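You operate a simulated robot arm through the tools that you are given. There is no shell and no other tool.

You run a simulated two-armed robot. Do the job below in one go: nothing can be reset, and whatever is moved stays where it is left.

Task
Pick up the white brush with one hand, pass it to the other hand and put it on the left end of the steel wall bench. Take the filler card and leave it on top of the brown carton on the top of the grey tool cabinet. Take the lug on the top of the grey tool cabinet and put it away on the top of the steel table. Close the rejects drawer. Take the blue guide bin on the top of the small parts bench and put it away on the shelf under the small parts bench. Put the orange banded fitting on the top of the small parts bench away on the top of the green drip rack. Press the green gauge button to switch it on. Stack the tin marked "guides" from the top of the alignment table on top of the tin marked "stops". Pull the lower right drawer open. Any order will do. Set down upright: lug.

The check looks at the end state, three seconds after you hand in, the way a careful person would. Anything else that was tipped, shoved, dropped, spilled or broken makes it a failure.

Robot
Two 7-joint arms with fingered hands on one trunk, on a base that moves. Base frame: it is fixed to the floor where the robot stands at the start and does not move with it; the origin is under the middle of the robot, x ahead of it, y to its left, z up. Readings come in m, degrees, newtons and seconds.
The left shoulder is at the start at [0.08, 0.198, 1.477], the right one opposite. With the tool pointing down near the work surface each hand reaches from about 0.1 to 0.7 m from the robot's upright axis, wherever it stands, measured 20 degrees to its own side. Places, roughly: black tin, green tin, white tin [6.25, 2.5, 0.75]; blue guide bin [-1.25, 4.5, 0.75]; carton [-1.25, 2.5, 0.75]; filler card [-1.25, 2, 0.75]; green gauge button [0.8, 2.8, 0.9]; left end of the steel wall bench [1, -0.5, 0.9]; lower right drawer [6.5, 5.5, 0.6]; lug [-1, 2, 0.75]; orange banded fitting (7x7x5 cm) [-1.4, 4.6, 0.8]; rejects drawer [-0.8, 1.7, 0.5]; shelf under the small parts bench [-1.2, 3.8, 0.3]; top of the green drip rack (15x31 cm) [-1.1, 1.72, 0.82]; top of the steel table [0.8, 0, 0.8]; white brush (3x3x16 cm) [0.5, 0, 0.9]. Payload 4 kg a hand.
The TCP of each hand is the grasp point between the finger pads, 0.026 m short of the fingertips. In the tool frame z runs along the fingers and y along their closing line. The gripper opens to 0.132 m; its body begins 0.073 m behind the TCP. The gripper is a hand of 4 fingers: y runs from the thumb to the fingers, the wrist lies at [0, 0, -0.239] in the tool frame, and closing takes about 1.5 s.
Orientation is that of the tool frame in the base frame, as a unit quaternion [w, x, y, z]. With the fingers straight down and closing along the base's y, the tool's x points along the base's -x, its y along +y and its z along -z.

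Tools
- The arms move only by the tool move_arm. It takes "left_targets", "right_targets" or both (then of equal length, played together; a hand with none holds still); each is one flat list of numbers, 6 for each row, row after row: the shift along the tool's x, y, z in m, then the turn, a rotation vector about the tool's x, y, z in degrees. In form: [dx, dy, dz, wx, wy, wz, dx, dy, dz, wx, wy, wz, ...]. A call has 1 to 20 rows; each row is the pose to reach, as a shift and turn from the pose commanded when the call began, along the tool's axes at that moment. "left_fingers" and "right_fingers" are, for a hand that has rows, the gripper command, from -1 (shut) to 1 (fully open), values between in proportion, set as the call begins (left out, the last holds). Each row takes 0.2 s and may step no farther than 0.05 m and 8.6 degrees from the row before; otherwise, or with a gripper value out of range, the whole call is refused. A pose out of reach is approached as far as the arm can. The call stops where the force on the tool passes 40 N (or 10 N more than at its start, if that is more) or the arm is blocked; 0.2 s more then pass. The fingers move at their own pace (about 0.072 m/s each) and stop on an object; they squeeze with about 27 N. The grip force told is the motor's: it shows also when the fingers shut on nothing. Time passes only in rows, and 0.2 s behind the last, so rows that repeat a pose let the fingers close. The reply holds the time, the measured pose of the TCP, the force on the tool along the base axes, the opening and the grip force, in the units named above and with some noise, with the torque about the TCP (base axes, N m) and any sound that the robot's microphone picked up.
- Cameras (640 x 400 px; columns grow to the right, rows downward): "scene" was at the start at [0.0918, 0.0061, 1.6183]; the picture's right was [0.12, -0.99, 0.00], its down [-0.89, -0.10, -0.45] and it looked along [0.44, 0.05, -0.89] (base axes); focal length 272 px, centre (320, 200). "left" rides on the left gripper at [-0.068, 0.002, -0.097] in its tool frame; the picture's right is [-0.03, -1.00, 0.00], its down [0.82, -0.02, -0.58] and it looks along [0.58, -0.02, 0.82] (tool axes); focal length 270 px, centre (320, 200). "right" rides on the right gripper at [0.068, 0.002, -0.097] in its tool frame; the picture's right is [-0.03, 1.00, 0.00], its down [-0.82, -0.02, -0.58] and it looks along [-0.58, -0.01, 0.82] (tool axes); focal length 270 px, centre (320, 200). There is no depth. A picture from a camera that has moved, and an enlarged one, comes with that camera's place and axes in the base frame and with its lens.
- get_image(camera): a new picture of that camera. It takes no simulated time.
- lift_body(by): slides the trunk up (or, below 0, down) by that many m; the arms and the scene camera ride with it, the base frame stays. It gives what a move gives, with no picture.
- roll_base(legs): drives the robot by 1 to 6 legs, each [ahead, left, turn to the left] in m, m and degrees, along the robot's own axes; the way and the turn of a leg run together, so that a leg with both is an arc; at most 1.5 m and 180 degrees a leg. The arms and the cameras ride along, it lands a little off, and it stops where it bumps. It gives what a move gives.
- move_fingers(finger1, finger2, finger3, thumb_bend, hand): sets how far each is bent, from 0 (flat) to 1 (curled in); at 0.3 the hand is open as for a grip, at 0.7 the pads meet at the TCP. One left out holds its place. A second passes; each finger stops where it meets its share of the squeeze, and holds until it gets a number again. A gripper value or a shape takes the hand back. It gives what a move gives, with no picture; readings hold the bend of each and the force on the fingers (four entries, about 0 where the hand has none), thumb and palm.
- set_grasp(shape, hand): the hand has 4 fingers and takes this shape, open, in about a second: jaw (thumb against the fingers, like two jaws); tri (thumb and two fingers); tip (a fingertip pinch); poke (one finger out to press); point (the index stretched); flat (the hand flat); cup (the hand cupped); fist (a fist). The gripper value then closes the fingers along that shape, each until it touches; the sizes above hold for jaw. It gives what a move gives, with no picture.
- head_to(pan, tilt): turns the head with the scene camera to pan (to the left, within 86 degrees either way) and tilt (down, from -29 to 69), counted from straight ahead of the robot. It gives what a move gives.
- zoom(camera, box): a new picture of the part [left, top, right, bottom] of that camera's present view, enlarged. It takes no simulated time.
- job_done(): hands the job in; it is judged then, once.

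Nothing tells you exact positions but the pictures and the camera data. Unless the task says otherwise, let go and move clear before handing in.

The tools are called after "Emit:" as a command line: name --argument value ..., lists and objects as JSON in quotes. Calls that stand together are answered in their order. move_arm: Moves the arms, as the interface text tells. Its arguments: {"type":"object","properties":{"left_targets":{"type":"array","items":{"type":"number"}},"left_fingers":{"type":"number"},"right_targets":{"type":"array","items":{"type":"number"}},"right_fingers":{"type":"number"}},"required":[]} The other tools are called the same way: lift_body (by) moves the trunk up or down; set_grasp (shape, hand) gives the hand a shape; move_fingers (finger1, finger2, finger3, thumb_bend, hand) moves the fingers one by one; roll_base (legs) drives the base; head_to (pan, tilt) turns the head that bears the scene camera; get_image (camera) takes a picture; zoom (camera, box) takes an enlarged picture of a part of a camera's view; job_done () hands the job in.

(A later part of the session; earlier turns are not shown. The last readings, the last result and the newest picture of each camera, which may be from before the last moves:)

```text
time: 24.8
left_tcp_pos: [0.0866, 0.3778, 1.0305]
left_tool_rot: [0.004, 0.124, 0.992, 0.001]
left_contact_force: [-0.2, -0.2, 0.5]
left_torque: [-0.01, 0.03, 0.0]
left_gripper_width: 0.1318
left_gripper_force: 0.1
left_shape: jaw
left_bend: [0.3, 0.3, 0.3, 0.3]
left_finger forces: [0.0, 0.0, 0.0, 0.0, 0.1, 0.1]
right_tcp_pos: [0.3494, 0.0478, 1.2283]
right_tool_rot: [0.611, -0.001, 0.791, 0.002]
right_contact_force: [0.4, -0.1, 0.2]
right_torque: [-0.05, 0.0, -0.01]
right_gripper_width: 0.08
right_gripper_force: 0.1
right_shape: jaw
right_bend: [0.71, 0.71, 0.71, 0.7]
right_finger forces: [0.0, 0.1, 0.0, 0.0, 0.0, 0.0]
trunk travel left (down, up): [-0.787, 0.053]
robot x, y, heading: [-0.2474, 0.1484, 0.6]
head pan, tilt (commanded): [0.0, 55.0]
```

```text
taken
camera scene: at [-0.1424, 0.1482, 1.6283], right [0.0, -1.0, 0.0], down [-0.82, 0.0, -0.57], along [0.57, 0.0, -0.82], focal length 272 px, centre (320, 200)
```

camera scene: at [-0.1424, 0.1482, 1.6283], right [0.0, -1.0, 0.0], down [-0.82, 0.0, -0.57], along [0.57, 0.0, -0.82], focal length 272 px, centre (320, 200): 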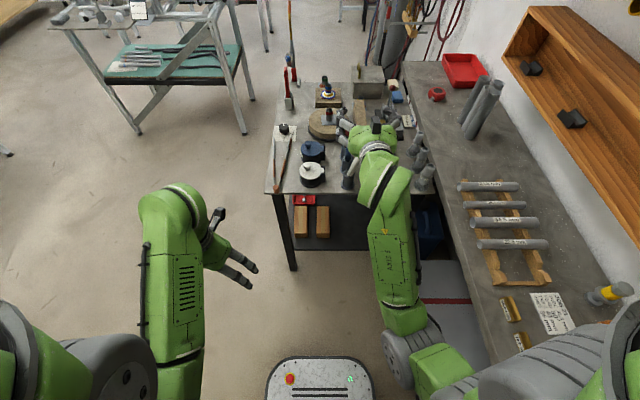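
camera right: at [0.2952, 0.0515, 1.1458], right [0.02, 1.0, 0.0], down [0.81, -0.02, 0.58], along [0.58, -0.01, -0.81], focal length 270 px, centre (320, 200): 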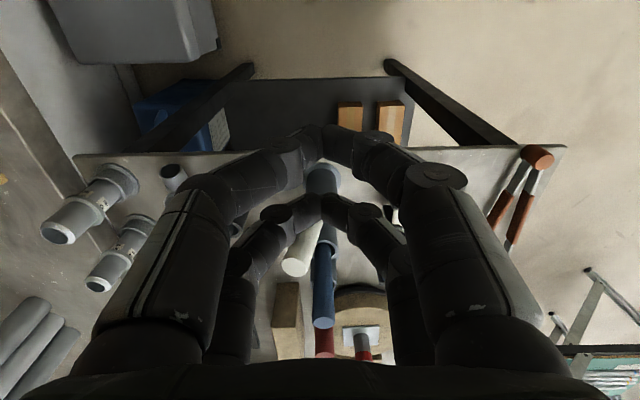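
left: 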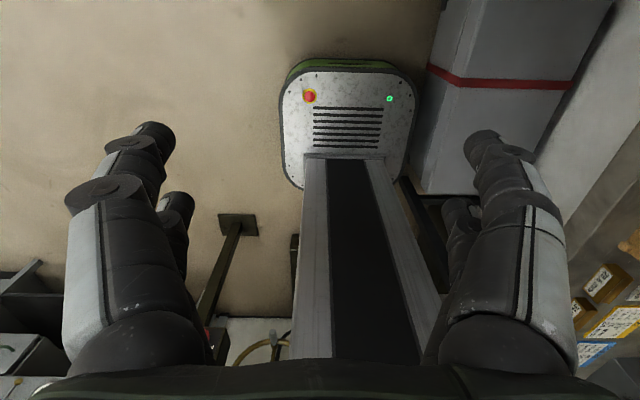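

The right hand now points forward, 15° down. I'll lower the trunk so that the hand is at the brush handle height, still well in front of the table.

Emit:
lift_body --by -0.275

Emit:
head_to --pan -10 --tilt 40

Emit:
get_image --camera "scene"

Emit:
get_image --camera "right"

```text
time: 27.6
left_tcp_pos: [0.08, 0.3766, 0.7621]
left_tool_rot: [-0.013, 0.124, 0.992, -0.003]
left_contact_force: [-0.2, 0.2, 0.0]
left_torque: [0.0, 0.02, 0.0]
left_gripper_width: 0.1318
left_gripper_force: 0.0
left_shape: jaw
left_bend: [0.3, 0.3, 0.3, 0.3]
left_finger forces: [0.0, 0.0, 0.0, 0.1, 0.0, 0.0]
right_tcp_pos: [0.3528, 0.0497, 0.9656]
right_tool_rot: [0.609, 0.0, 0.793, 0.001]
right_contact_force: [-0.1, 0.7, 0.1]
right_torque: [0.0, -0.03, 0.0]
right_gripper_width: 0.0797
right_gripper_force: 0.0
right_shape: jaw
right_bend: [0.71, 0.71, 0.71, 0.7]
right_finger forces: [0.0, 0.0, 0.0, 0.0, 0.1, 0.1]
trunk travel left (down, up): [-0.512, 0.328]
robot x, y, heading: [-0.2459, 0.149, 0.0]
head pan, tilt (commanded): [0.0, 55.0]
```

```text
time: 28.3
left_tcp_pos: [0.0788, 0.3775, 0.7639]
left_tool_rot: [-0.013, 0.124, 0.992, -0.003]
left_contact_force: [0.9, 0.2, -0.6]
left_torque: [0.02, 0.03, 0.03]
left_gripper_width: 0.1321
left_gripper_force: 0.1
left_shape: jaw
left_bend: [0.3, 0.3, 0.3, 0.3]
left_finger forces: [0.0, 0.1, 0.0, 0.0, 0.1, 0.0]
right_tcp_pos: [0.3536, 0.0491, 0.9663]
right_tool_rot: [0.609, 0.0, 0.793, 0.001]
right_contact_force: [-0.2, -0.2, 0.2]
right_torque: [0.07, 0.0, -0.01]
right_gripper_width: 0.0795
right_gripper_force: 0.0
right_shape: jaw
right_bend: [0.71, 0.71, 0.71, 0.7]
right_finger forces: [0.0, 0.1, 0.0, 0.0, 0.0, 0.0]
trunk travel left (down, up): [-0.512, 0.328]
robot x, y, heading: [-0.2438, 0.1532, 0.2]
head pan, tilt (commanded): [-10.0, 40.0]
```

```text
taken
camera scene: at [-0.1257, 0.1335, 1.3883], right [-0.17, -0.99, 0.0], down [-0.64, 0.11, -0.76], along [0.75, -0.13, -0.65], focal length 272 px, centre (320, 200)
```

scene: 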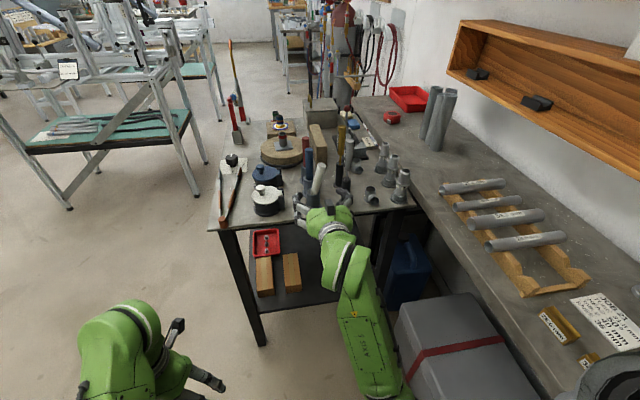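

```text
taken
camera right: at [0.2428, 0.0506, 0.9244], right [0.0, 1.0, 0.03], down [-0.35, -0.02, 0.94], along [0.94, -0.01, 0.35], focal length 270 px, centre (320, 200)
```

right: 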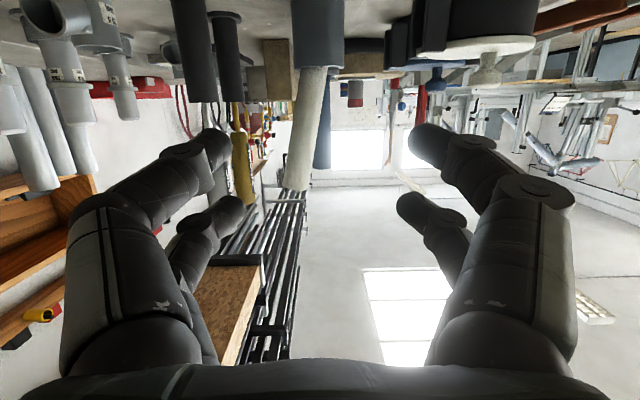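

The brush handle runs from z≈0.90 to 1.00 and leans slightly right (top at y≈0.03). I'll advance the open hand most of the way and check again.

Emit:
move_arm --right_targets '[-0.01, -0.003, 0.035, 0, 0, 0, -0.018, -0.006, 0.07, 0, 0, 0, -0.021, -0.006, 0.095, 0, 0, 0]'

Emit:
get_image --camera "right"

Emit:
zoom --camera "scene" --box '[200, 100, 440, 260]'

```text
time: 29.1
left_tcp_pos: [0.0794, 0.3764, 0.7626]
left_tool_rot: [-0.012, 0.124, 0.992, -0.002]
left_contact_force: [0.2, -0.1, -0.3]
left_torque: [0.04, -0.04, 0.0]
left_gripper_width: 0.132
left_gripper_force: 0.1
left_shape: jaw
left_bend: [0.3, 0.3, 0.3, 0.3]
left_finger forces: [0.0, 0.0, 0.0, 0.0, 0.0, 0.1]
right_tcp_pos: [0.4512, 0.0454, 0.9625]
right_tool_rot: [0.609, -0.001, 0.793, 0.001]
right_contact_force: [-0.5, 0.3, -0.3]
right_torque: [-0.01, 0.0, 0.01]
right_gripper_width: 0.0795
right_gripper_force: 0.1
right_shape: jaw
right_bend: [0.71, 0.71, 0.71, 0.7]
right_finger forces: [0.0, 0.0, 0.0, 0.1, 0.0, 0.0]
trunk travel left (down, up): [-0.512, 0.328]
robot x, y, heading: [-0.2489, 0.1482, 0.2]
head pan, tilt (commanded): [-10.0, 40.0]
```

```text
taken
camera right: at [0.3412, 0.0464, 0.9206], right [0.0, 1.0, 0.03], down [-0.35, -0.02, 0.94], along [0.94, -0.01, 0.35], focal length 270 px, centre (320, 200)
```

right: 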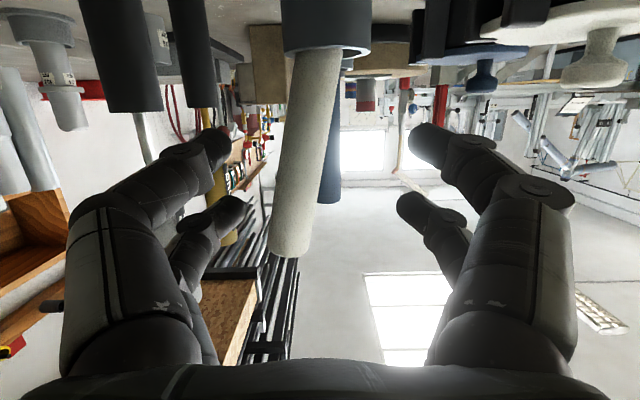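

```text
2.50 times, centred on (320, 180) of scene
camera zoom: at [-0.1256, 0.1333, 1.3883], right [-0.17, -0.99, 0.0], down [-0.64, 0.11, -0.76], along [0.75, -0.13, -0.65], focal length 681 px, centre (320, 250)
```

zoom: 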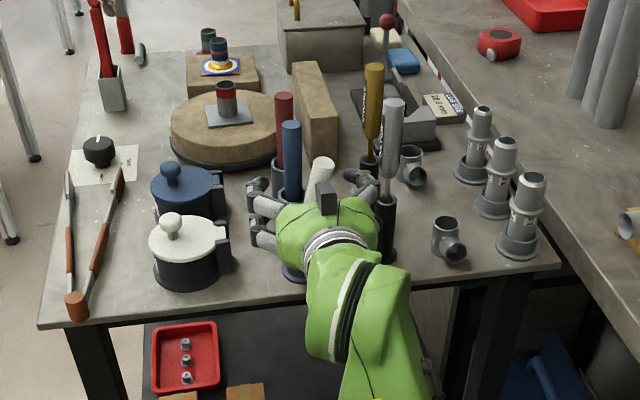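

The brush sits between the fingers, slightly toward the thumb; the thumb is near the silver brush. I'll narrow the opening and advance the last 3 cm.

Emit:
move_arm --right_targets '[0, 0, 0, 0, 0, 0, 0, -0.003, 0, 0, 0, 0, -0.001, -0.003, 0.01, 0, 0, 0, -0.002, -0.003, 0.02, 0, 0, 0, -0.002, -0.003, 0.0315, 0, 0, 0, -0.002, -0.003, 0.0315, 0, 0, 0]' --right_fingers -0.05

Emit:
get_image --camera "right"

Emit:
zoom --camera "scene" --box '[200, 100, 440, 260]'

```text
time: 30.5
left_tcp_pos: [0.0792, 0.3757, 0.7613]
left_tool_rot: [-0.013, 0.124, 0.992, -0.002]
left_contact_force: [-0.4, 0.6, -0.2]
left_torque: [-0.03, -0.01, -0.03]
left_gripper_width: 0.1319
left_gripper_force: 0.1
left_shape: jaw
left_bend: [0.3, 0.3, 0.3, 0.3]
left_finger forces: [0.1, 0.0, 0.1, 0.1, 0.1, 0.1]
right_tcp_pos: [0.4796, 0.0404, 0.9552]
right_tool_rot: [0.609, 0.0, 0.793, 0.001]
right_contact_force: [0.7, -0.1, 0.3]
right_torque: [-0.04, 0.04, 0.01]
right_gripper_width: 0.0634
right_gripper_force: 0.1
right_shape: jaw
right_bend: [0.73, 0.73, 0.73, 0.7]
right_finger forces: [0.0, 0.0, 0.0, 0.1, 0.1, 0.1]
trunk travel left (down, up): [-0.512, 0.328]
robot x, y, heading: [-0.2411, 0.1488, 0.1]
head pan, tilt (commanded): [-10.0, 40.0]
```

```text
taken
camera right: at [0.3705, 0.0418, 0.9141], right [0.0, 1.0, 0.03], down [-0.35, -0.02, 0.94], along [0.94, -0.01, 0.35], focal length 270 px, centre (320, 200)
```

right: 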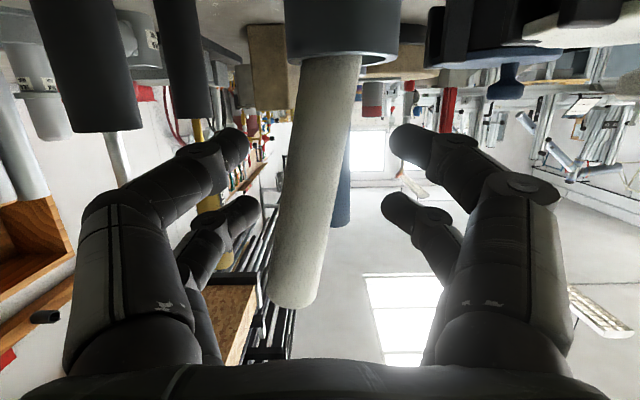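

```text
2.50 times, centred on (320, 180) of scene
camera zoom: at [-0.1255, 0.1329, 1.3883], right [-0.17, -0.99, 0.0], down [-0.64, 0.11, -0.76], along [0.75, -0.13, -0.65], focal length 681 px, centre (320, 250)
```

zoom: 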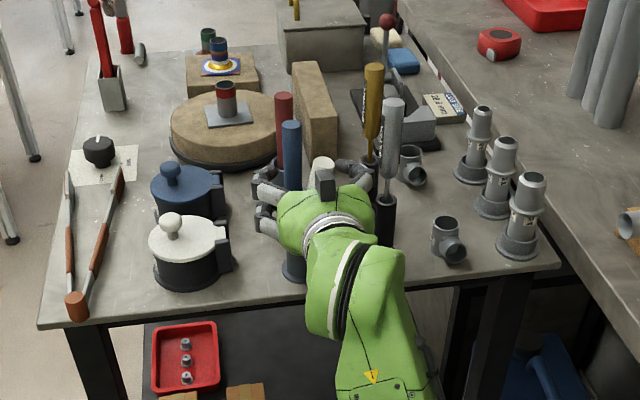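

The handle is between the pads now. Closing the grip.

Emit:
move_arm --right_targets '[0, 0, 0, 0, 0, 0, 0, 0, 0, 0, 0, 0, 0, 0, 0, 0, 0, 0, 0, 0, 0, 0, 0, 0, 0, 0, 0, 0, 0, 0, 0, 0, 0, 0, 0, 0, 0, 0, 0, 0, 0, 0]' --right_fingers -1

Emit:
get_image --camera "right"

```text
time: 32.1
left_tcp_pos: [0.0802, 0.3768, 0.7616]
left_tool_rot: [-0.012, 0.124, 0.992, -0.002]
left_contact_force: [0.2, -0.1, 0.1]
left_torque: [-0.02, 0.01, -0.03]
left_gripper_width: 0.1318
left_gripper_force: 0.1
left_shape: jaw
left_bend: [0.3, 0.3, 0.3, 0.3]
left_finger forces: [0.0, 0.0, 0.0, 0.0, 0.0, 0.0]
right_tcp_pos: [0.4799, 0.0403, 0.9561]
right_tool_rot: [0.608, -0.001, 0.794, 0.002]
right_contact_force: [0.5, 0.1, 0.0]
right_torque: [-0.02, 0.03, -0.01]
right_gripper_width: 0.0
right_gripper_force: 27.0
right_shape: jaw
right_bend: [0.7, 0.63, 0.63, 0.68]
right_finger forces: [0.0, 0.0, 0.0, 0.0, 0.1, 0.1]
trunk travel left (down, up): [-0.512, 0.328]
robot x, y, heading: [-0.2429, 0.148, 0.2]
head pan, tilt (commanded): [-10.0, 40.0]
```

```text
taken
camera right: at [0.3704, 0.0416, 0.914], right [0.0, 1.0, 0.03], down [-0.35, -0.02, 0.94], along [0.94, -0.01, 0.35], focal length 270 px, centre (320, 200)
```

right: 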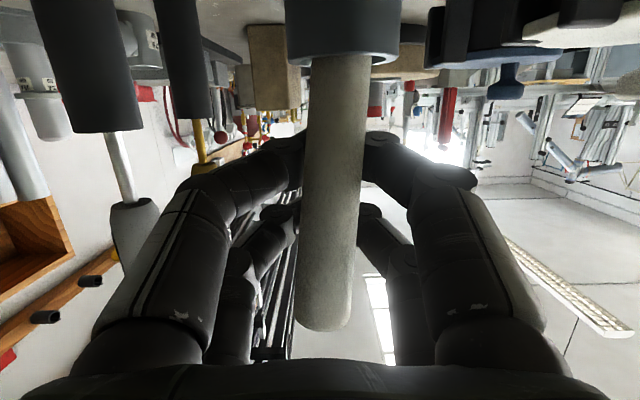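

The pads closed just beyond the brush, which leans back toward me (its grip point is nearer x≈0.46). I'll open again, look, and retreat about 2 cm.

Emit:
move_arm --right_targets '[0, 0, 0, 0, 0, 0, 0, 0, 0, 0, 0, 0, 0, 0, 0, 0, 0, 0, 0, 0, 0, 0, 0, 0, 0, 0, 0, 0, 0, 0]' --right_fingers -0.05

Emit:
get_image --camera "right"

Emit:
zoom --camera "scene" --box '[260, 120, 380, 220]'

```text
time: 33.3
left_tcp_pos: [0.08, 0.3756, 0.762]
left_tool_rot: [-0.013, 0.124, 0.992, -0.002]
left_contact_force: [-0.8, 0.0, 0.3]
left_torque: [-0.02, -0.04, 0.01]
left_gripper_width: 0.1321
left_gripper_force: 0.1
left_shape: jaw
left_bend: [0.3, 0.3, 0.3, 0.3]
left_finger forces: [0.0, 0.0, 0.0, 0.0, 0.1, 0.1]
right_tcp_pos: [0.48, 0.0402, 0.956]
right_tool_rot: [0.609, 0.0, 0.793, 0.001]
right_contact_force: [0.8, 0.2, 0.3]
right_torque: [0.02, 0.0, 0.03]
right_gripper_width: 0.0623
right_gripper_force: 0.0
right_shape: jaw
right_bend: [0.73, 0.73, 0.73, 0.7]
right_finger forces: [0.1, 0.1, 0.1, 0.0, 0.0, 0.0]
trunk travel left (down, up): [-0.512, 0.328]
robot x, y, heading: [-0.2461, 0.1482, 0.2]
head pan, tilt (commanded): [-10.0, 40.0]
```

```text
taken
camera right: at [0.3705, 0.0414, 0.9139], right [0.0, 1.0, 0.03], down [-0.35, -0.02, 0.94], along [0.94, -0.01, 0.35], focal length 270 px, centre (320, 200)
```

right: 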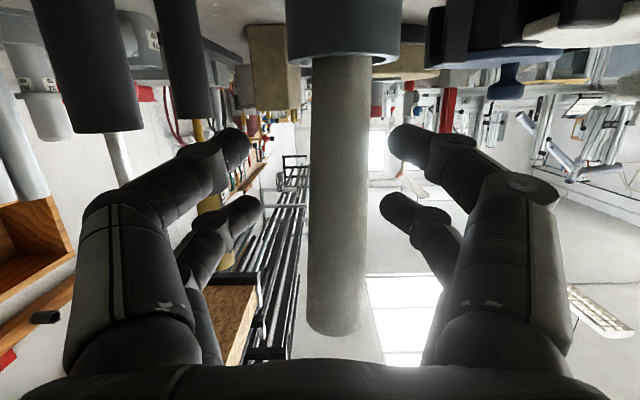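

```text
4.00 times, centred on (320, 170) of scene
camera zoom: at [-0.1253, 0.1322, 1.3882], right [-0.17, -0.99, 0.0], down [-0.64, 0.11, -0.76], along [0.75, -0.13, -0.65], focal length 1090 px, centre (320, 320)
```

zoom: 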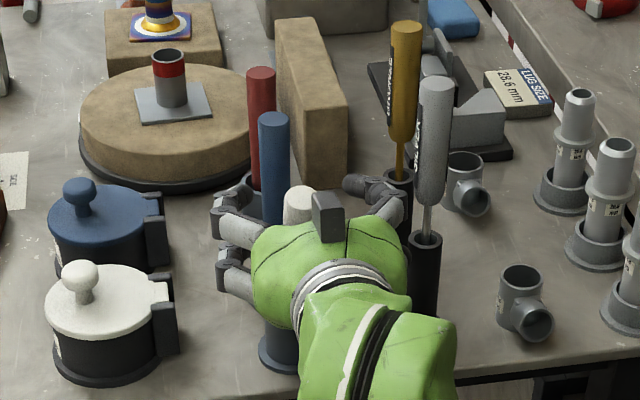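

The brush is upright sideways and leans back, with its axis at x≈0.461 at grip height. I retreat 2 cm, shift 4 mm left and close.

Emit:
move_arm --right_targets '[0.0025, 0.002, -0.0095, 0, 0, 0, 0.0051, 0.004, -0.0193, 0, 0, 0, 0.0051, 0.004, -0.0193, 0, 0, 0]' --right_fingers -0.05

Emit:
move_arm --right_targets '[0, 0, 0, 0, 0, 0, 0, 0, 0, 0, 0, 0, 0, 0, 0, 0, 0, 0, 0, 0, 0, 0, 0, 0, 0, 0, 0, 0, 0, 0, 0, 0, 0, 0, 0, 0, 0, 0, 0, 0, 0, 0]' --right_fingers -1

Emit:
get_image --camera "right"

```text
time: 34.1
left_tcp_pos: [0.0807, 0.3755, 0.7617]
left_tool_rot: [-0.012, 0.125, 0.992, -0.002]
left_contact_force: [-0.6, 0.2, 0.0]
left_torque: [-0.02, 0.01, 0.0]
left_gripper_width: 0.132
left_gripper_force: 0.1
left_shape: jaw
left_bend: [0.3, 0.3, 0.3, 0.3]
left_finger forces: [0.1, 0.0, 0.1, 0.1, 0.0, 0.0]
right_tcp_pos: [0.4605, 0.0433, 0.9564]
right_tool_rot: [0.609, 0.0, 0.793, 0.001]
right_contact_force: [-0.5, -0.1, 0.1]
right_torque: [0.02, 0.02, 0.0]
right_gripper_width: 0.0621
right_gripper_force: 0.2
right_shape: jaw
right_bend: [0.73, 0.73, 0.73, 0.7]
right_finger forces: [0.1, 0.1, 0.0, 0.1, 0.0, 0.1]
trunk travel left (down, up): [-0.512, 0.328]
robot x, y, heading: [-0.2429, 0.1476, 0.3]
head pan, tilt (commanded): [-10.0, 40.0]
```

```text
time: 35.7
left_tcp_pos: [0.0798, 0.3756, 0.7606]
left_tool_rot: [-0.013, 0.124, 0.992, -0.002]
left_contact_force: [0.9, -0.6, 0.2]
left_torque: [-0.01, -0.01, 0.0]
left_gripper_width: 0.1319
left_gripper_force: 0.0
left_shape: jaw
left_bend: [0.3, 0.3, 0.3, 0.3]
left_finger forces: [0.0, 0.0, 0.0, 0.0, 0.0, 0.1]
right_tcp_pos: [0.4609, 0.0432, 0.9562]
right_tool_rot: [0.608, 0.0, 0.794, 0.002]
right_contact_force: [9.1, 2.8, 1.5]
right_torque: [0.14, -0.24, 0.1]
right_gripper_width: 0.0052
right_gripper_force: 27.0
right_shape: jaw
right_bend: [0.72, 0.61, 0.61, 0.7]
right_finger forces: [25.8, 0.0, 0.0, 0.0, 22.2, 0.1]
trunk travel left (down, up): [-0.512, 0.328]
robot x, y, heading: [-0.2428, 0.1491, 0.2]
head pan, tilt (commanded): [-10.0, 40.0]
```

```text
taken
camera right: at [0.3509, 0.0449, 0.9137], right [0.0, 1.0, 0.03], down [-0.35, -0.02, 0.94], along [0.94, -0.01, 0.35], focal length 270 px, centre (320, 200)
```

right: 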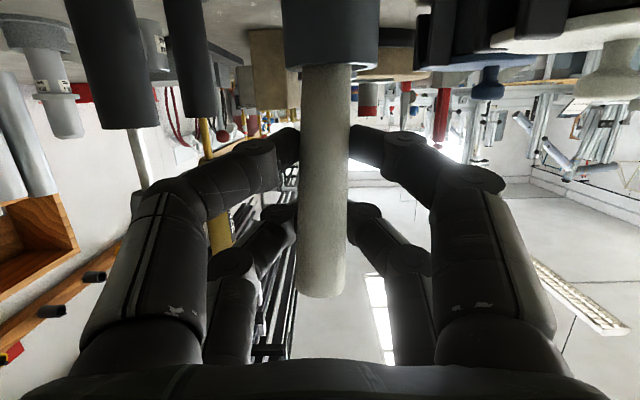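

Contact now, but only on the brush's far edge (one finger and thumb, 5 mm opening). I open again, retreat a further 1.6 cm and re-grip.

Emit:
move_arm --right_targets '[0, 0, 0, 0, 0, 0, 0, 0, 0, 0, 0, 0, 0, 0, 0, 0, 0, 0, 0, 0, 0, 0, 0, 0, 0, 0, 0, 0, 0, 0, 0.002, 0.001, -0.0077, 0, 0, 0, 0.0041, 0.001, -0.0155, 0, 0, 0]' --right_fingers -0.05

Emit:
get_image --camera "right"

Emit:
zoom --camera "scene" --box '[260, 120, 380, 220]'

```text
time: 37.3
left_tcp_pos: [0.0804, 0.3756, 0.7616]
left_tool_rot: [-0.012, 0.125, 0.992, -0.002]
left_contact_force: [0.0, 0.4, 0.6]
left_torque: [0.0, -0.01, 0.02]
left_gripper_width: 0.1319
left_gripper_force: 0.1
left_shape: jaw
left_bend: [0.3, 0.3, 0.3, 0.3]
left_finger forces: [0.1, 0.0, 0.0, 0.0, 0.0, 0.1]
right_tcp_pos: [0.4446, 0.0431, 0.9561]
right_tool_rot: [0.609, 0.0, 0.793, 0.002]
right_contact_force: [-0.6, 0.5, 0.0]
right_torque: [-0.03, -0.01, -0.03]
right_gripper_width: 0.062
right_gripper_force: 0.1
right_shape: jaw
right_bend: [0.73, 0.73, 0.73, 0.7]
right_finger forces: [0.0, 0.1, 0.0, 0.0, 0.0, 0.0]
trunk travel left (down, up): [-0.512, 0.328]
robot x, y, heading: [-0.2447, 0.1514, 0.2]
head pan, tilt (commanded): [-10.0, 40.0]
```

```text
taken
camera right: at [0.335, 0.045, 0.9133], right [0.0, 1.0, 0.03], down [-0.35, -0.02, 0.94], along [0.94, -0.01, 0.35], focal length 270 px, centre (320, 200)
```

right: 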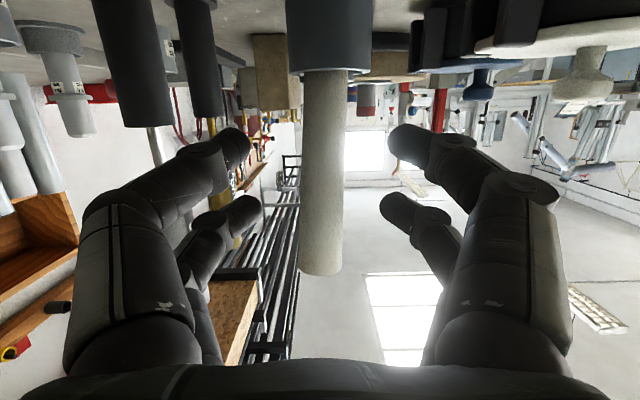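

```text
4.00 times, centred on (320, 170) of scene
camera zoom: at [-0.1251, 0.1312, 1.3881], right [-0.17, -0.99, 0.0], down [-0.64, 0.11, -0.76], along [0.75, -0.13, -0.65], focal length 1090 px, centre (320, 320)
```

zoom: 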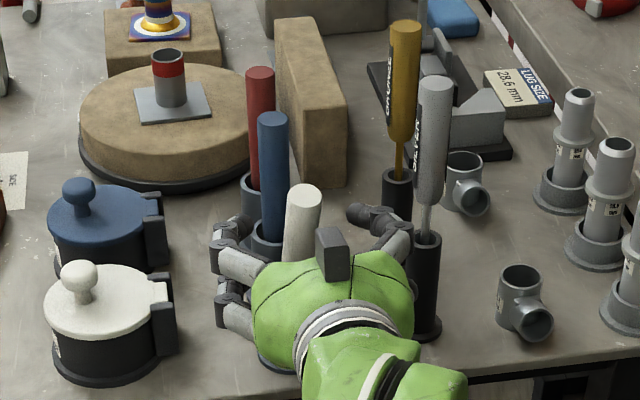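

The brush handle is about 2 cm thick and now lies about 1 cm beyond the TCP, inside the pads' span and centred. Closing again.

Emit:
move_arm --right_targets '[0, 0, 0, 0, 0, 0, 0, 0, 0, 0, 0, 0, 0, 0, 0, 0, 0, 0, 0, 0, 0, 0, 0, 0, 0, 0, 0, 0, 0, 0, 0, 0, 0, 0, 0, 0, 0, 0, 0, 0, 0, 0]' --right_fingers -1

Emit:
get_image --camera "right"

```text
time: 38.9
left_tcp_pos: [0.0797, 0.3754, 0.7624]
left_tool_rot: [-0.013, 0.125, 0.992, 0.0]
left_contact_force: [0.8, 0.1, -0.9]
left_torque: [-0.01, 0.03, -0.02]
left_gripper_width: 0.1318
left_gripper_force: 0.0
left_shape: jaw
left_bend: [0.3, 0.3, 0.3, 0.3]
left_finger forces: [0.0, 0.0, 0.0, 0.0, 0.0, 0.0]
right_tcp_pos: [0.4464, 0.043, 0.9559]
right_tool_rot: [0.609, 0.0, 0.794, 0.002]
right_contact_force: [1.3, 2.5, -0.8]
right_torque: [0.03, 0.42, 0.22]
right_gripper_width: 0.0119
right_gripper_force: 26.8
right_shape: jaw
right_bend: [0.72, 0.72, 0.72, 0.71]
right_finger forces: [25.1, 24.5, 23.8, 0.0, 22.4, 0.0]
trunk travel left (down, up): [-0.512, 0.328]
robot x, y, heading: [-0.2479, 0.1507, 0.4]
head pan, tilt (commanded): [-10.0, 40.0]
```

```text
taken
camera right: at [0.3352, 0.045, 0.9133], right [0.0, 1.0, 0.03], down [-0.35, -0.03, 0.94], along [0.94, -0.01, 0.35], focal length 270 px, centre (320, 200)
```

right: 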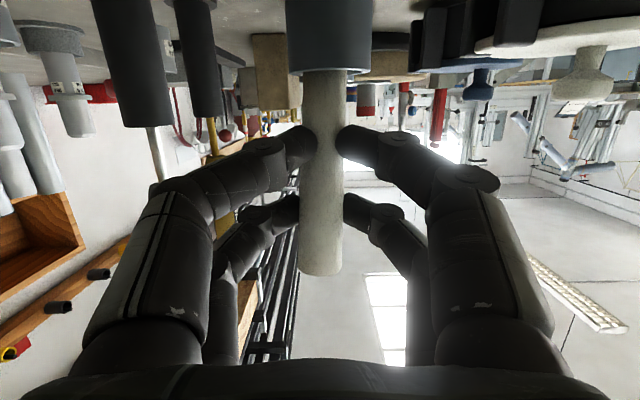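

All fingers and the thumb now bear on the handle. I'll lift it straight up slowly.

Emit:
move_arm --right_targets '[-0.0097, 0, -0.0025, 0, 0, 0, -0.0193, 0, -0.0051, 0, 0, 0, -0.029, 0, -0.0076, 0, 0, 0, -0.0387, 0, -0.0102, 0, 0, 0]'

Emit:
get_image --camera "right"

Emit:
zoom --camera "scene" --box '[260, 120, 380, 220]'

```text
time: 39.9
left_tcp_pos: [0.081, 0.3743, 0.7621]
left_tool_rot: [-0.012, 0.124, 0.992, -0.001]
left_contact_force: [-0.7, 0.5, -0.5]
left_torque: [0.0, 0.03, -0.01]
left_gripper_width: 0.1318
left_gripper_force: 0.0
left_shape: jaw
left_bend: [0.3, 0.3, 0.3, 0.3]
left_finger forces: [0.0, 0.0, 0.0, 0.0, 0.0, 0.0]
right_tcp_pos: [0.4456, 0.0422, 0.9947]
right_tool_rot: [0.609, 0.001, 0.793, 0.001]
right_contact_force: [-5.2, -0.1, -3.1]
right_torque: [-0.08, 0.62, 0.0]
right_gripper_width: 0.0122
right_gripper_force: 26.9
right_shape: jaw
right_bend: [0.72, 0.72, 0.72, 0.71]
right_finger forces: [24.6, 24.9, 23.6, 0.1, 28.5, 0.0]
trunk travel left (down, up): [-0.512, 0.328]
robot x, y, heading: [-0.2444, 0.1506, 0.3]
head pan, tilt (commanded): [-10.0, 40.0]
```

```text
taken
camera right: at [0.3356, 0.0451, 0.953], right [0.0, 1.0, 0.03], down [-0.35, -0.02, 0.94], along [0.94, -0.01, 0.35], focal length 270 px, centre (320, 200)
```

right: 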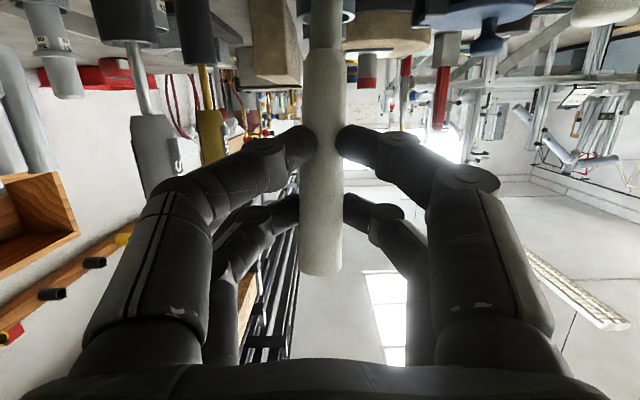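

```text
4.00 times, centred on (320, 170) of scene
camera zoom: at [-0.125, 0.1305, 1.388], right [-0.17, -0.99, 0.0], down [-0.64, 0.11, -0.76], along [0.75, -0.13, -0.65], focal length 1090 px, centre (320, 320)
```

zoom: 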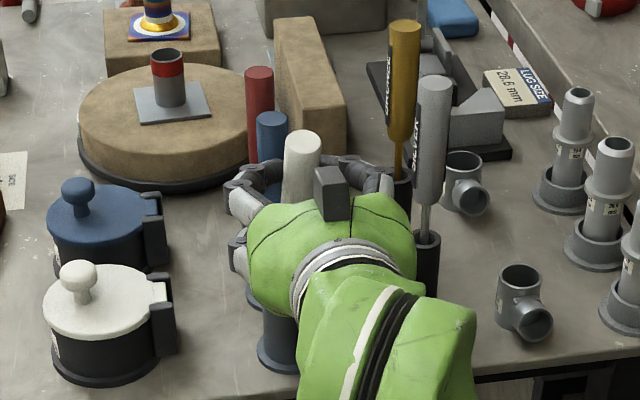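

The brush is rising with the hand. I continue lifting until it is clear of the socket.

Emit:
move_arm --right_targets '[-0.0193, 0, -0.0051, 0, 0, 0, -0.0387, 0, -0.0102, 0, 0, 0, -0.058, 0, -0.0152, 0, 0, 0, -0.0774, 0, -0.0203, 0, 0, 0, -0.0967, 0, -0.0254, 0, 0, 0]'

Emit:
get_image --camera "right"

Emit:
zoom --camera "scene" --box '[220, 60, 400, 220]'

```text
time: 41.1
left_tcp_pos: [0.0806, 0.3742, 0.7615]
left_tool_rot: [-0.012, 0.124, 0.992, -0.001]
left_contact_force: [0.4, 0.2, -0.1]
left_torque: [0.0, -0.01, -0.01]
left_gripper_width: 0.1316
left_gripper_force: 0.0
left_shape: jaw
left_bend: [0.3, 0.3, 0.3, 0.3]
left_finger forces: [0.0, 0.1, 0.0, 0.0, 0.0, 0.0]
right_tcp_pos: [0.4456, 0.0447, 1.0949]
right_tool_rot: [0.608, 0.0, 0.794, 0.002]
right_contact_force: [0.0, 0.6, -0.8]
right_torque: [0.01, 0.02, 0.0]
right_gripper_width: 0.0079
right_gripper_force: 27.0
right_shape: jaw
right_bend: [0.73, 0.74, 0.75, 0.73]
right_finger forces: [0.0, 0.0, 0.0, 0.0, 0.0, 0.0]
trunk travel left (down, up): [-0.512, 0.328]
robot x, y, heading: [-0.2443, 0.1475, 0.3]
head pan, tilt (commanded): [-10.0, 40.0]
```

```text
taken
camera right: at [0.3363, 0.0453, 1.0532], right [0.0, 1.0, 0.03], down [-0.35, -0.03, 0.94], along [0.94, -0.01, 0.34], focal length 270 px, centre (320, 200)
```

right: 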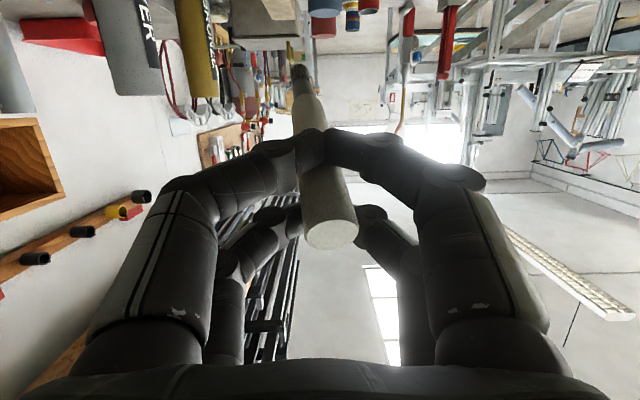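

```text
2.50 times, centred on (310, 140) of scene
camera zoom: at [-0.1248, 0.1303, 1.3879], right [-0.17, -0.99, 0.0], down [-0.64, 0.11, -0.76], along [0.75, -0.13, -0.65], focal length 681 px, centre (345, 350)
```

zoom: 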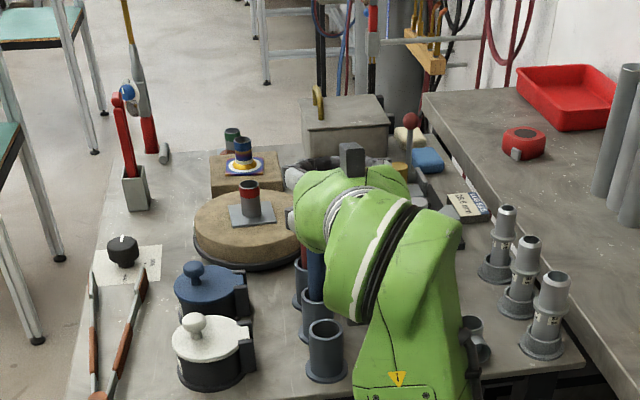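

The brush is out of the socket, but it has swivelled and the pads show no force, so I need a close look at how it sits.

Emit:
zoom --camera "right" --box '[200, 40, 440, 280]'

Emit:
head_to --pan -10 --tilt 25

Emit:
zoom --camera "scene" --box '[230, 110, 410, 260]'

```text
1.67 times, centred on (320, 160) of right
camera zoom: at [0.3363, 0.0453, 1.0532], right [0.0, 1.0, 0.03], down [-0.35, -0.03, 0.94], along [0.94, -0.01, 0.34], focal length 450 px, centre (320, 267)
```

zoom: 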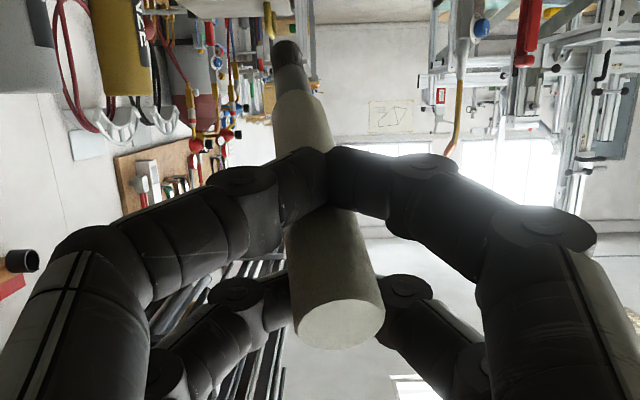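

```text
time: 41.9
left_tcp_pos: [0.0805, 0.3752, 0.7623]
left_tool_rot: [-0.012, 0.124, 0.992, -0.001]
left_contact_force: [-1.1, -0.2, -0.5]
left_torque: [-0.01, -0.03, 0.01]
left_gripper_width: 0.1319
left_gripper_force: 0.1
left_shape: jaw
left_bend: [0.3, 0.3, 0.3, 0.3]
left_finger forces: [0.1, 0.0, 0.1, 0.1, 0.0, 0.0]
right_tcp_pos: [0.4457, 0.0428, 1.0954]
right_tool_rot: [0.609, 0.0, 0.793, 0.002]
right_contact_force: [-0.6, -0.6, -0.1]
right_torque: [0.0, 0.0, 0.01]
right_gripper_width: 0.0078
right_gripper_force: 27.3
right_shape: jaw
right_bend: [0.73, 0.74, 0.75, 0.73]
right_finger forces: [0.0, 0.1, 0.0, 0.0, 0.0, 0.1]
trunk travel left (down, up): [-0.512, 0.328]
robot x, y, heading: [-0.242, 0.1502, 0.0]
head pan, tilt (commanded): [-10.0, 25.0]
```

```text
2.67 times, centred on (320, 185) of scene
camera zoom: at [-0.1177, 0.1288, 1.4111], right [-0.17, -0.99, 0.0], down [-0.42, 0.07, -0.9], along [0.89, -0.15, -0.43], focal length 726 px, centre (320, 240)
```

zoom: 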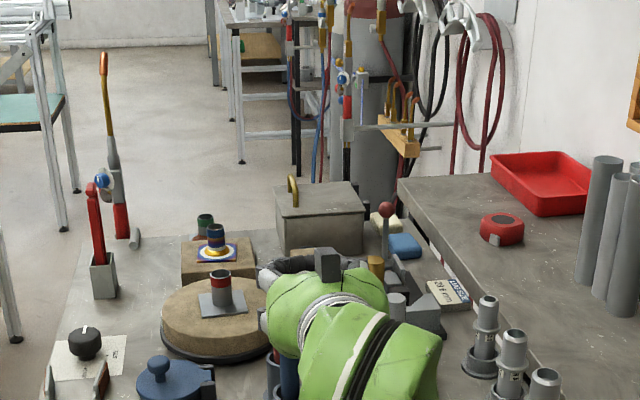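

The brush now lies between the two finger pairs, pointing forward and about 30° down, with its butt end near the TCP, so it is only caged. I'll slowly retract the hand off the table while pitching it up so the brush can't slide out.

Emit:
move_arm --right_targets '[0.004, 0.00625, -0.0151, 0, -1.9, 0, 0.0079, 0.0125, -0.0302, 0, -3.75, 0, 0.0119, 0.01875, -0.0453, 0, -5.6, 0, 0.0159, 0.025, -0.0604, 0, -7.5, 0, 0.0198, 0.03125, -0.0756, 0, -9.4, 0, 0.0238, 0.0375, -0.0907, 0, -11.25, 0, 0.0278, 0.04375, -0.1058, 0, -13.1, 0, 0.0318, 0.05, -0.1209, 0, -15, 0, 0.0357, 0.05625, -0.136, 0, -16.9, 0, 0.0397, 0.0625, -0.1511, 0, -18.75, 0, 0.0437, 0.06875, -0.1662, 0, -20.6, 0, 0.0476, 0.075, -0.1813, 0, -22.5, 0, 0.0516, 0.08125, -0.1964, 0, -24.4, 0, 0.0556, 0.0875, -0.2115, 0, -26.25, 0, 0.0595, 0.09375, -0.2267, 0, -28.1, 0, 0.0635, 0.1, -0.2418, 0, -30, 0]'

Emit:
get_image --camera "right"

Emit:
get_image --camera "scene"

```text
time: 45.3
left_tcp_pos: [0.08, 0.3731, 0.7629]
left_tool_rot: [-0.013, 0.125, 0.992, -0.002]
left_contact_force: [0.2, 0.2, 0.0]
left_torque: [0.02, 0.0, -0.01]
left_gripper_width: 0.1319
left_gripper_force: 0.1
left_shape: jaw
left_bend: [0.3, 0.3, 0.3, 0.3]
left_finger forces: [0.1, 0.0, 0.1, 0.0, 0.0, 0.1]
right_tcp_pos: [0.1955, 0.1431, 1.0963]
right_tool_rot: [0.793, 0.0, 0.609, 0.003]
right_contact_force: [0.1, 0.3, -0.7]
right_torque: [0.0, 0.02, -0.05]
right_gripper_width: 0.008
right_gripper_force: 27.0
right_shape: jaw
right_bend: [0.73, 0.74, 0.75, 0.73]
right_finger forces: [0.0, 0.0, 0.0, 0.0, 0.1, 0.1]
trunk travel left (down, up): [-0.512, 0.328]
robot x, y, heading: [-0.2451, 0.1486, 0.6]
head pan, tilt (commanded): [-10.0, 25.0]
```

```text
taken
camera right: at [0.1214, 0.1438, 1.0041], right [-0.01, 1.0, 0.03], down [-0.77, -0.03, 0.64], along [0.64, -0.02, 0.77], focal length 270 px, centre (320, 200)
```

right: 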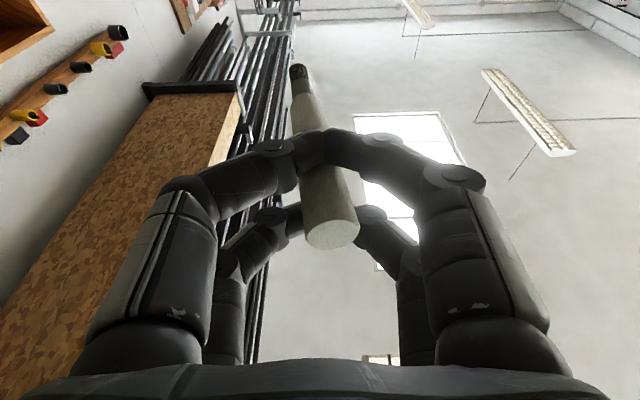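

```text
taken
camera scene: at [-0.1176, 0.1281, 1.4111], right [-0.17, -0.99, 0.0], down [-0.42, 0.07, -0.9], along [0.89, -0.15, -0.43], focal length 272 px, centre (320, 200)
```

scene: 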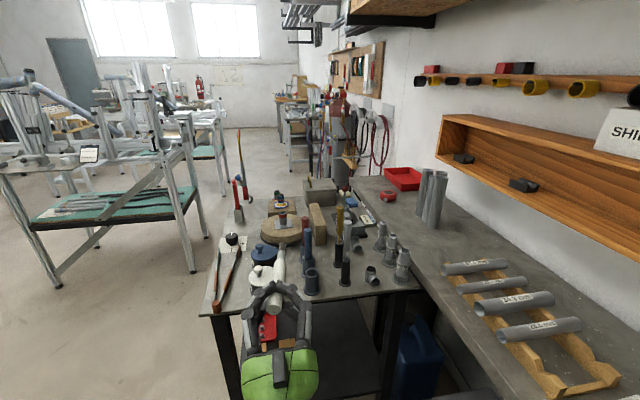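

The brush is still held steadily and now lies level, from about (0.185, 0.149) to (0.345, 0.130) at z≈1.10. I'll bring the left hand up and over to take it from above.

Emit:
move_arm --left_targets '[-0.022, 0.0073, -0.038, 0, 0, -2, -0.0439, 0.0146, -0.076, 0, 0, -4, -0.0659, 0.022, -0.114, 0, 0, -6, -0.0878, 0.0293, -0.152, 0, 0, -7.6, -0.1098, 0.0366, -0.19, 0, 0, -7.6, -0.1216, 0.0354, -0.2318, 0, 0, -7.6, -0.1333, 0.0343, -0.2735, 0, 0, -7.6, -0.1451, 0.0331, -0.3153, 0, 0, -7.6, -0.1569, 0.032, -0.357, 0, 0, -7.6, -0.1687, 0.0308, -0.3988, 0, 0, -7.6, -0.1804, 0.0297, -0.4405, 0, 0, -7.6, -0.1922, 0.0285, -0.4823, 0, 0, -7.6]' --left_fingers 1

Emit:
get_image --camera "left"

Emit:
get_image --camera "scene"

```text
time: 45.9
left_tcp_pos: [0.063, 0.3606, 0.711]
left_tool_rot: [-0.098, 0.09, 0.991, -0.014]
left_contact_force: [0.7, 1.8, -1.8]
left_torque: [-0.11, 0.16, 0.02]
left_gripper_width: 0.1318
left_gripper_force: 0.0
left_shape: jaw
left_bend: [0.3, 0.3, 0.3, 0.3]
left_finger forces: [0.1, 0.1, 0.1, 0.1, 0.0, 0.1]
left hand out of reach, approached as far as the arm can: row 1, 2
right_tcp_pos: [0.2068, 0.1493, 1.0724]
right_tool_rot: [0.789, -0.003, 0.614, -0.001]
right_contact_force: [1.6, 1.0, -1.9]
right_torque: [0.09, -0.13, -0.09]
right_gripper_width: 0.0082
right_gripper_force: 26.8
right_shape: jaw
right_bend: [0.73, 0.74, 0.75, 0.73]
right_finger forces: [0.0, 0.0, 0.0, 0.0, 0.1, 0.1]
trunk travel left (down, up): [-0.512, 0.328]
robot x, y, heading: [-0.2431, 0.1471, 0.3]
head pan, tilt (commanded): [-10.0, 25.0]
stopped in row 2 (left hand): the arm was blocked; the commanded pose is now the measured one
```

```text
taken
camera left: at [0.1481, 0.3522, 0.7927], right [-0.15, -0.99, 0.04], down [-0.68, 0.13, 0.72], along [-0.72, 0.08, -0.69], focal length 270 px, centre (320, 200)
```

left: 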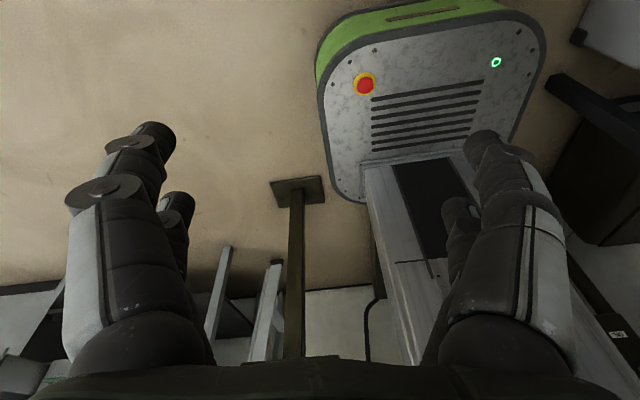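

```text
taken
camera scene: at [-0.104, 0.1383, 1.3919], right [-0.17, -0.99, 0.01], down [-0.43, 0.07, -0.9], along [0.89, -0.16, -0.44], focal length 272 px, centre (320, 200)
```

scene: 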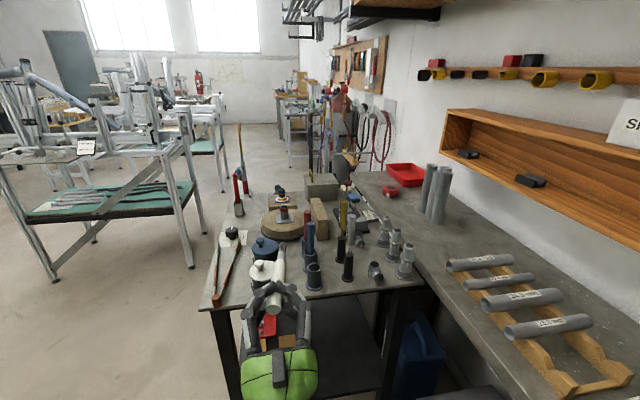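

The left arm was blocked at once and the trunk was pushed slightly, so something on the left side was in the way. I'll check the state and look at the left arm.

Emit:
head_to --pan 60 --tilt 60

Emit:
get_image --camera "scene"

Emit:
get_image --camera "right"

```text
time: 47.3
left_tcp_pos: [0.0527, 0.3581, 0.7199]
left_tool_rot: [-0.091, 0.09, 0.992, -0.01]
left_contact_force: [-0.4, -0.1, -0.3]
left_torque: [0.03, 0.01, 0.04]
left_gripper_width: 0.1316
left_gripper_force: 0.0
left_shape: jaw
left_bend: [0.3, 0.3, 0.3, 0.3]
left_finger forces: [0.0, 0.0, 0.0, 0.1, 0.0, 0.0]
right_tcp_pos: [0.19, 0.1443, 1.0833]
right_tool_rot: [0.795, -0.001, 0.607, 0.002]
right_contact_force: [0.4, -0.9, -0.6]
right_torque: [-0.02, 0.04, 0.01]
right_gripper_width: 0.008
right_gripper_force: 27.2
right_shape: jaw
right_bend: [0.73, 0.74, 0.75, 0.73]
right_finger forces: [0.1, 0.0, 0.0, 0.1, 0.1, 0.1]
trunk travel left (down, up): [-0.512, 0.328]
robot x, y, heading: [-0.2455, 0.1501, 0.1]
head pan, tilt (commanded): [60.0, 60.0]
```

```text
taken
camera scene: at [-0.1819, 0.2057, 1.3473], right [0.87, -0.5, 0.0], down [-0.43, -0.75, -0.5], along [0.25, 0.43, -0.87], focal length 272 px, centre (320, 200)
```

scene: 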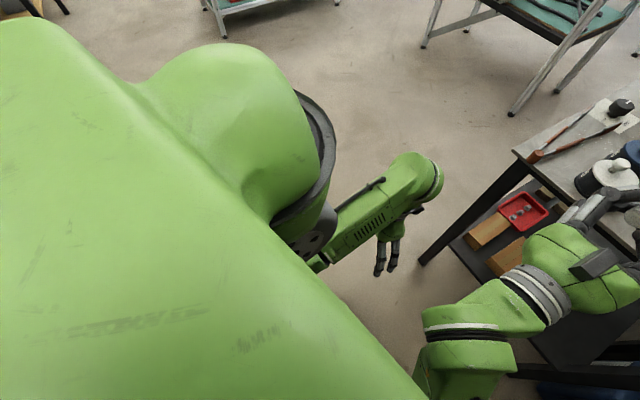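

```text
taken
camera right: at [0.1169, 0.1467, 0.9915], right [-0.01, 1.0, 0.03], down [-0.77, -0.02, 0.64], along [0.64, -0.01, 0.77], focal length 270 px, centre (320, 200)
```

right: 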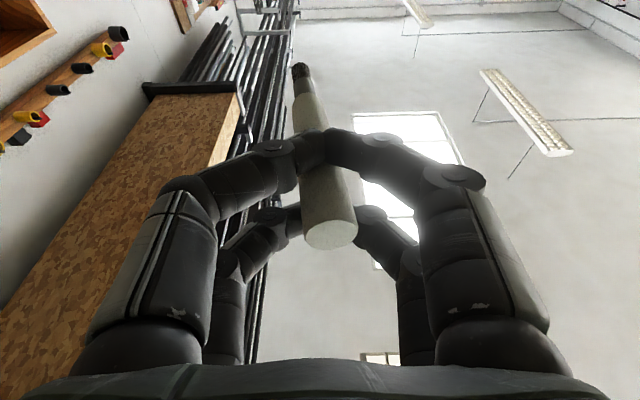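

The trunk has settled about 1 cm; probably the left elbow had been resting on the robot's own base at this low height. I'll raise the trunk before moving the left arm again.

Emit:
lift_body --by 0.25

Emit:
get_image --camera "scene"

Emit:
get_image --camera "right"

```text
time: 49.9
left_tcp_pos: [0.052, 0.3576, 0.9712]
left_tool_rot: [-0.091, 0.089, 0.992, -0.011]
left_contact_force: [-0.2, -0.5, -1.0]
left_torque: [0.01, 0.04, -0.03]
left_gripper_width: 0.1316
left_gripper_force: 0.1
left_shape: jaw
left_bend: [0.3, 0.3, 0.3, 0.3]
left_finger forces: [0.1, 0.1, 0.0, 0.0, 0.0, 0.1]
right_tcp_pos: [0.191, 0.1447, 1.334]
right_tool_rot: [0.795, 0.0, 0.607, 0.001]
right_contact_force: [1.1, -0.5, -0.9]
right_torque: [0.0, 0.01, -0.02]
right_gripper_width: 0.008
right_gripper_force: 27.5
right_shape: jaw
right_bend: [0.73, 0.74, 0.75, 0.73]
right_finger forces: [0.0, 0.1, 0.0, 0.1, 0.0, 0.1]
trunk travel left (down, up): [-0.762, 0.078]
robot x, y, heading: [-0.2477, 0.1505, 0.1]
head pan, tilt (commanded): [60.0, 60.0]
```

```text
taken
camera scene: at [-0.1813, 0.2058, 1.5972], right [0.87, -0.5, 0.0], down [-0.43, -0.75, -0.5], along [0.25, 0.43, -0.87], focal length 272 px, centre (320, 200)
```

scene: 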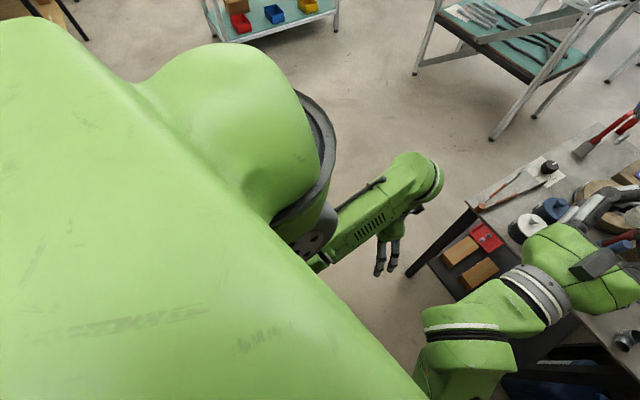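

```text
taken
camera right: at [0.1173, 0.1467, 1.2413], right [-0.01, 1.0, 0.03], down [-0.77, -0.02, 0.64], along [0.64, -0.01, 0.77], focal length 270 px, centre (320, 200)
```

right: 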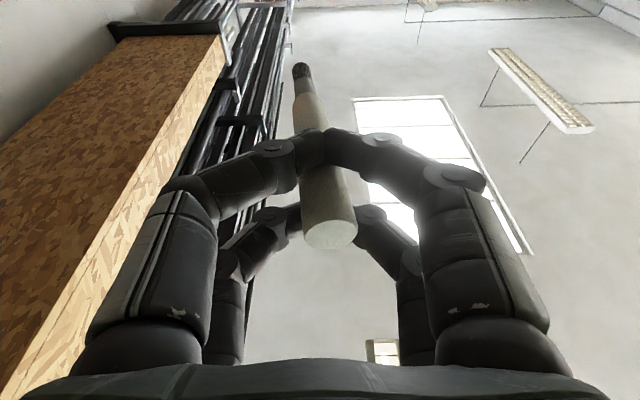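

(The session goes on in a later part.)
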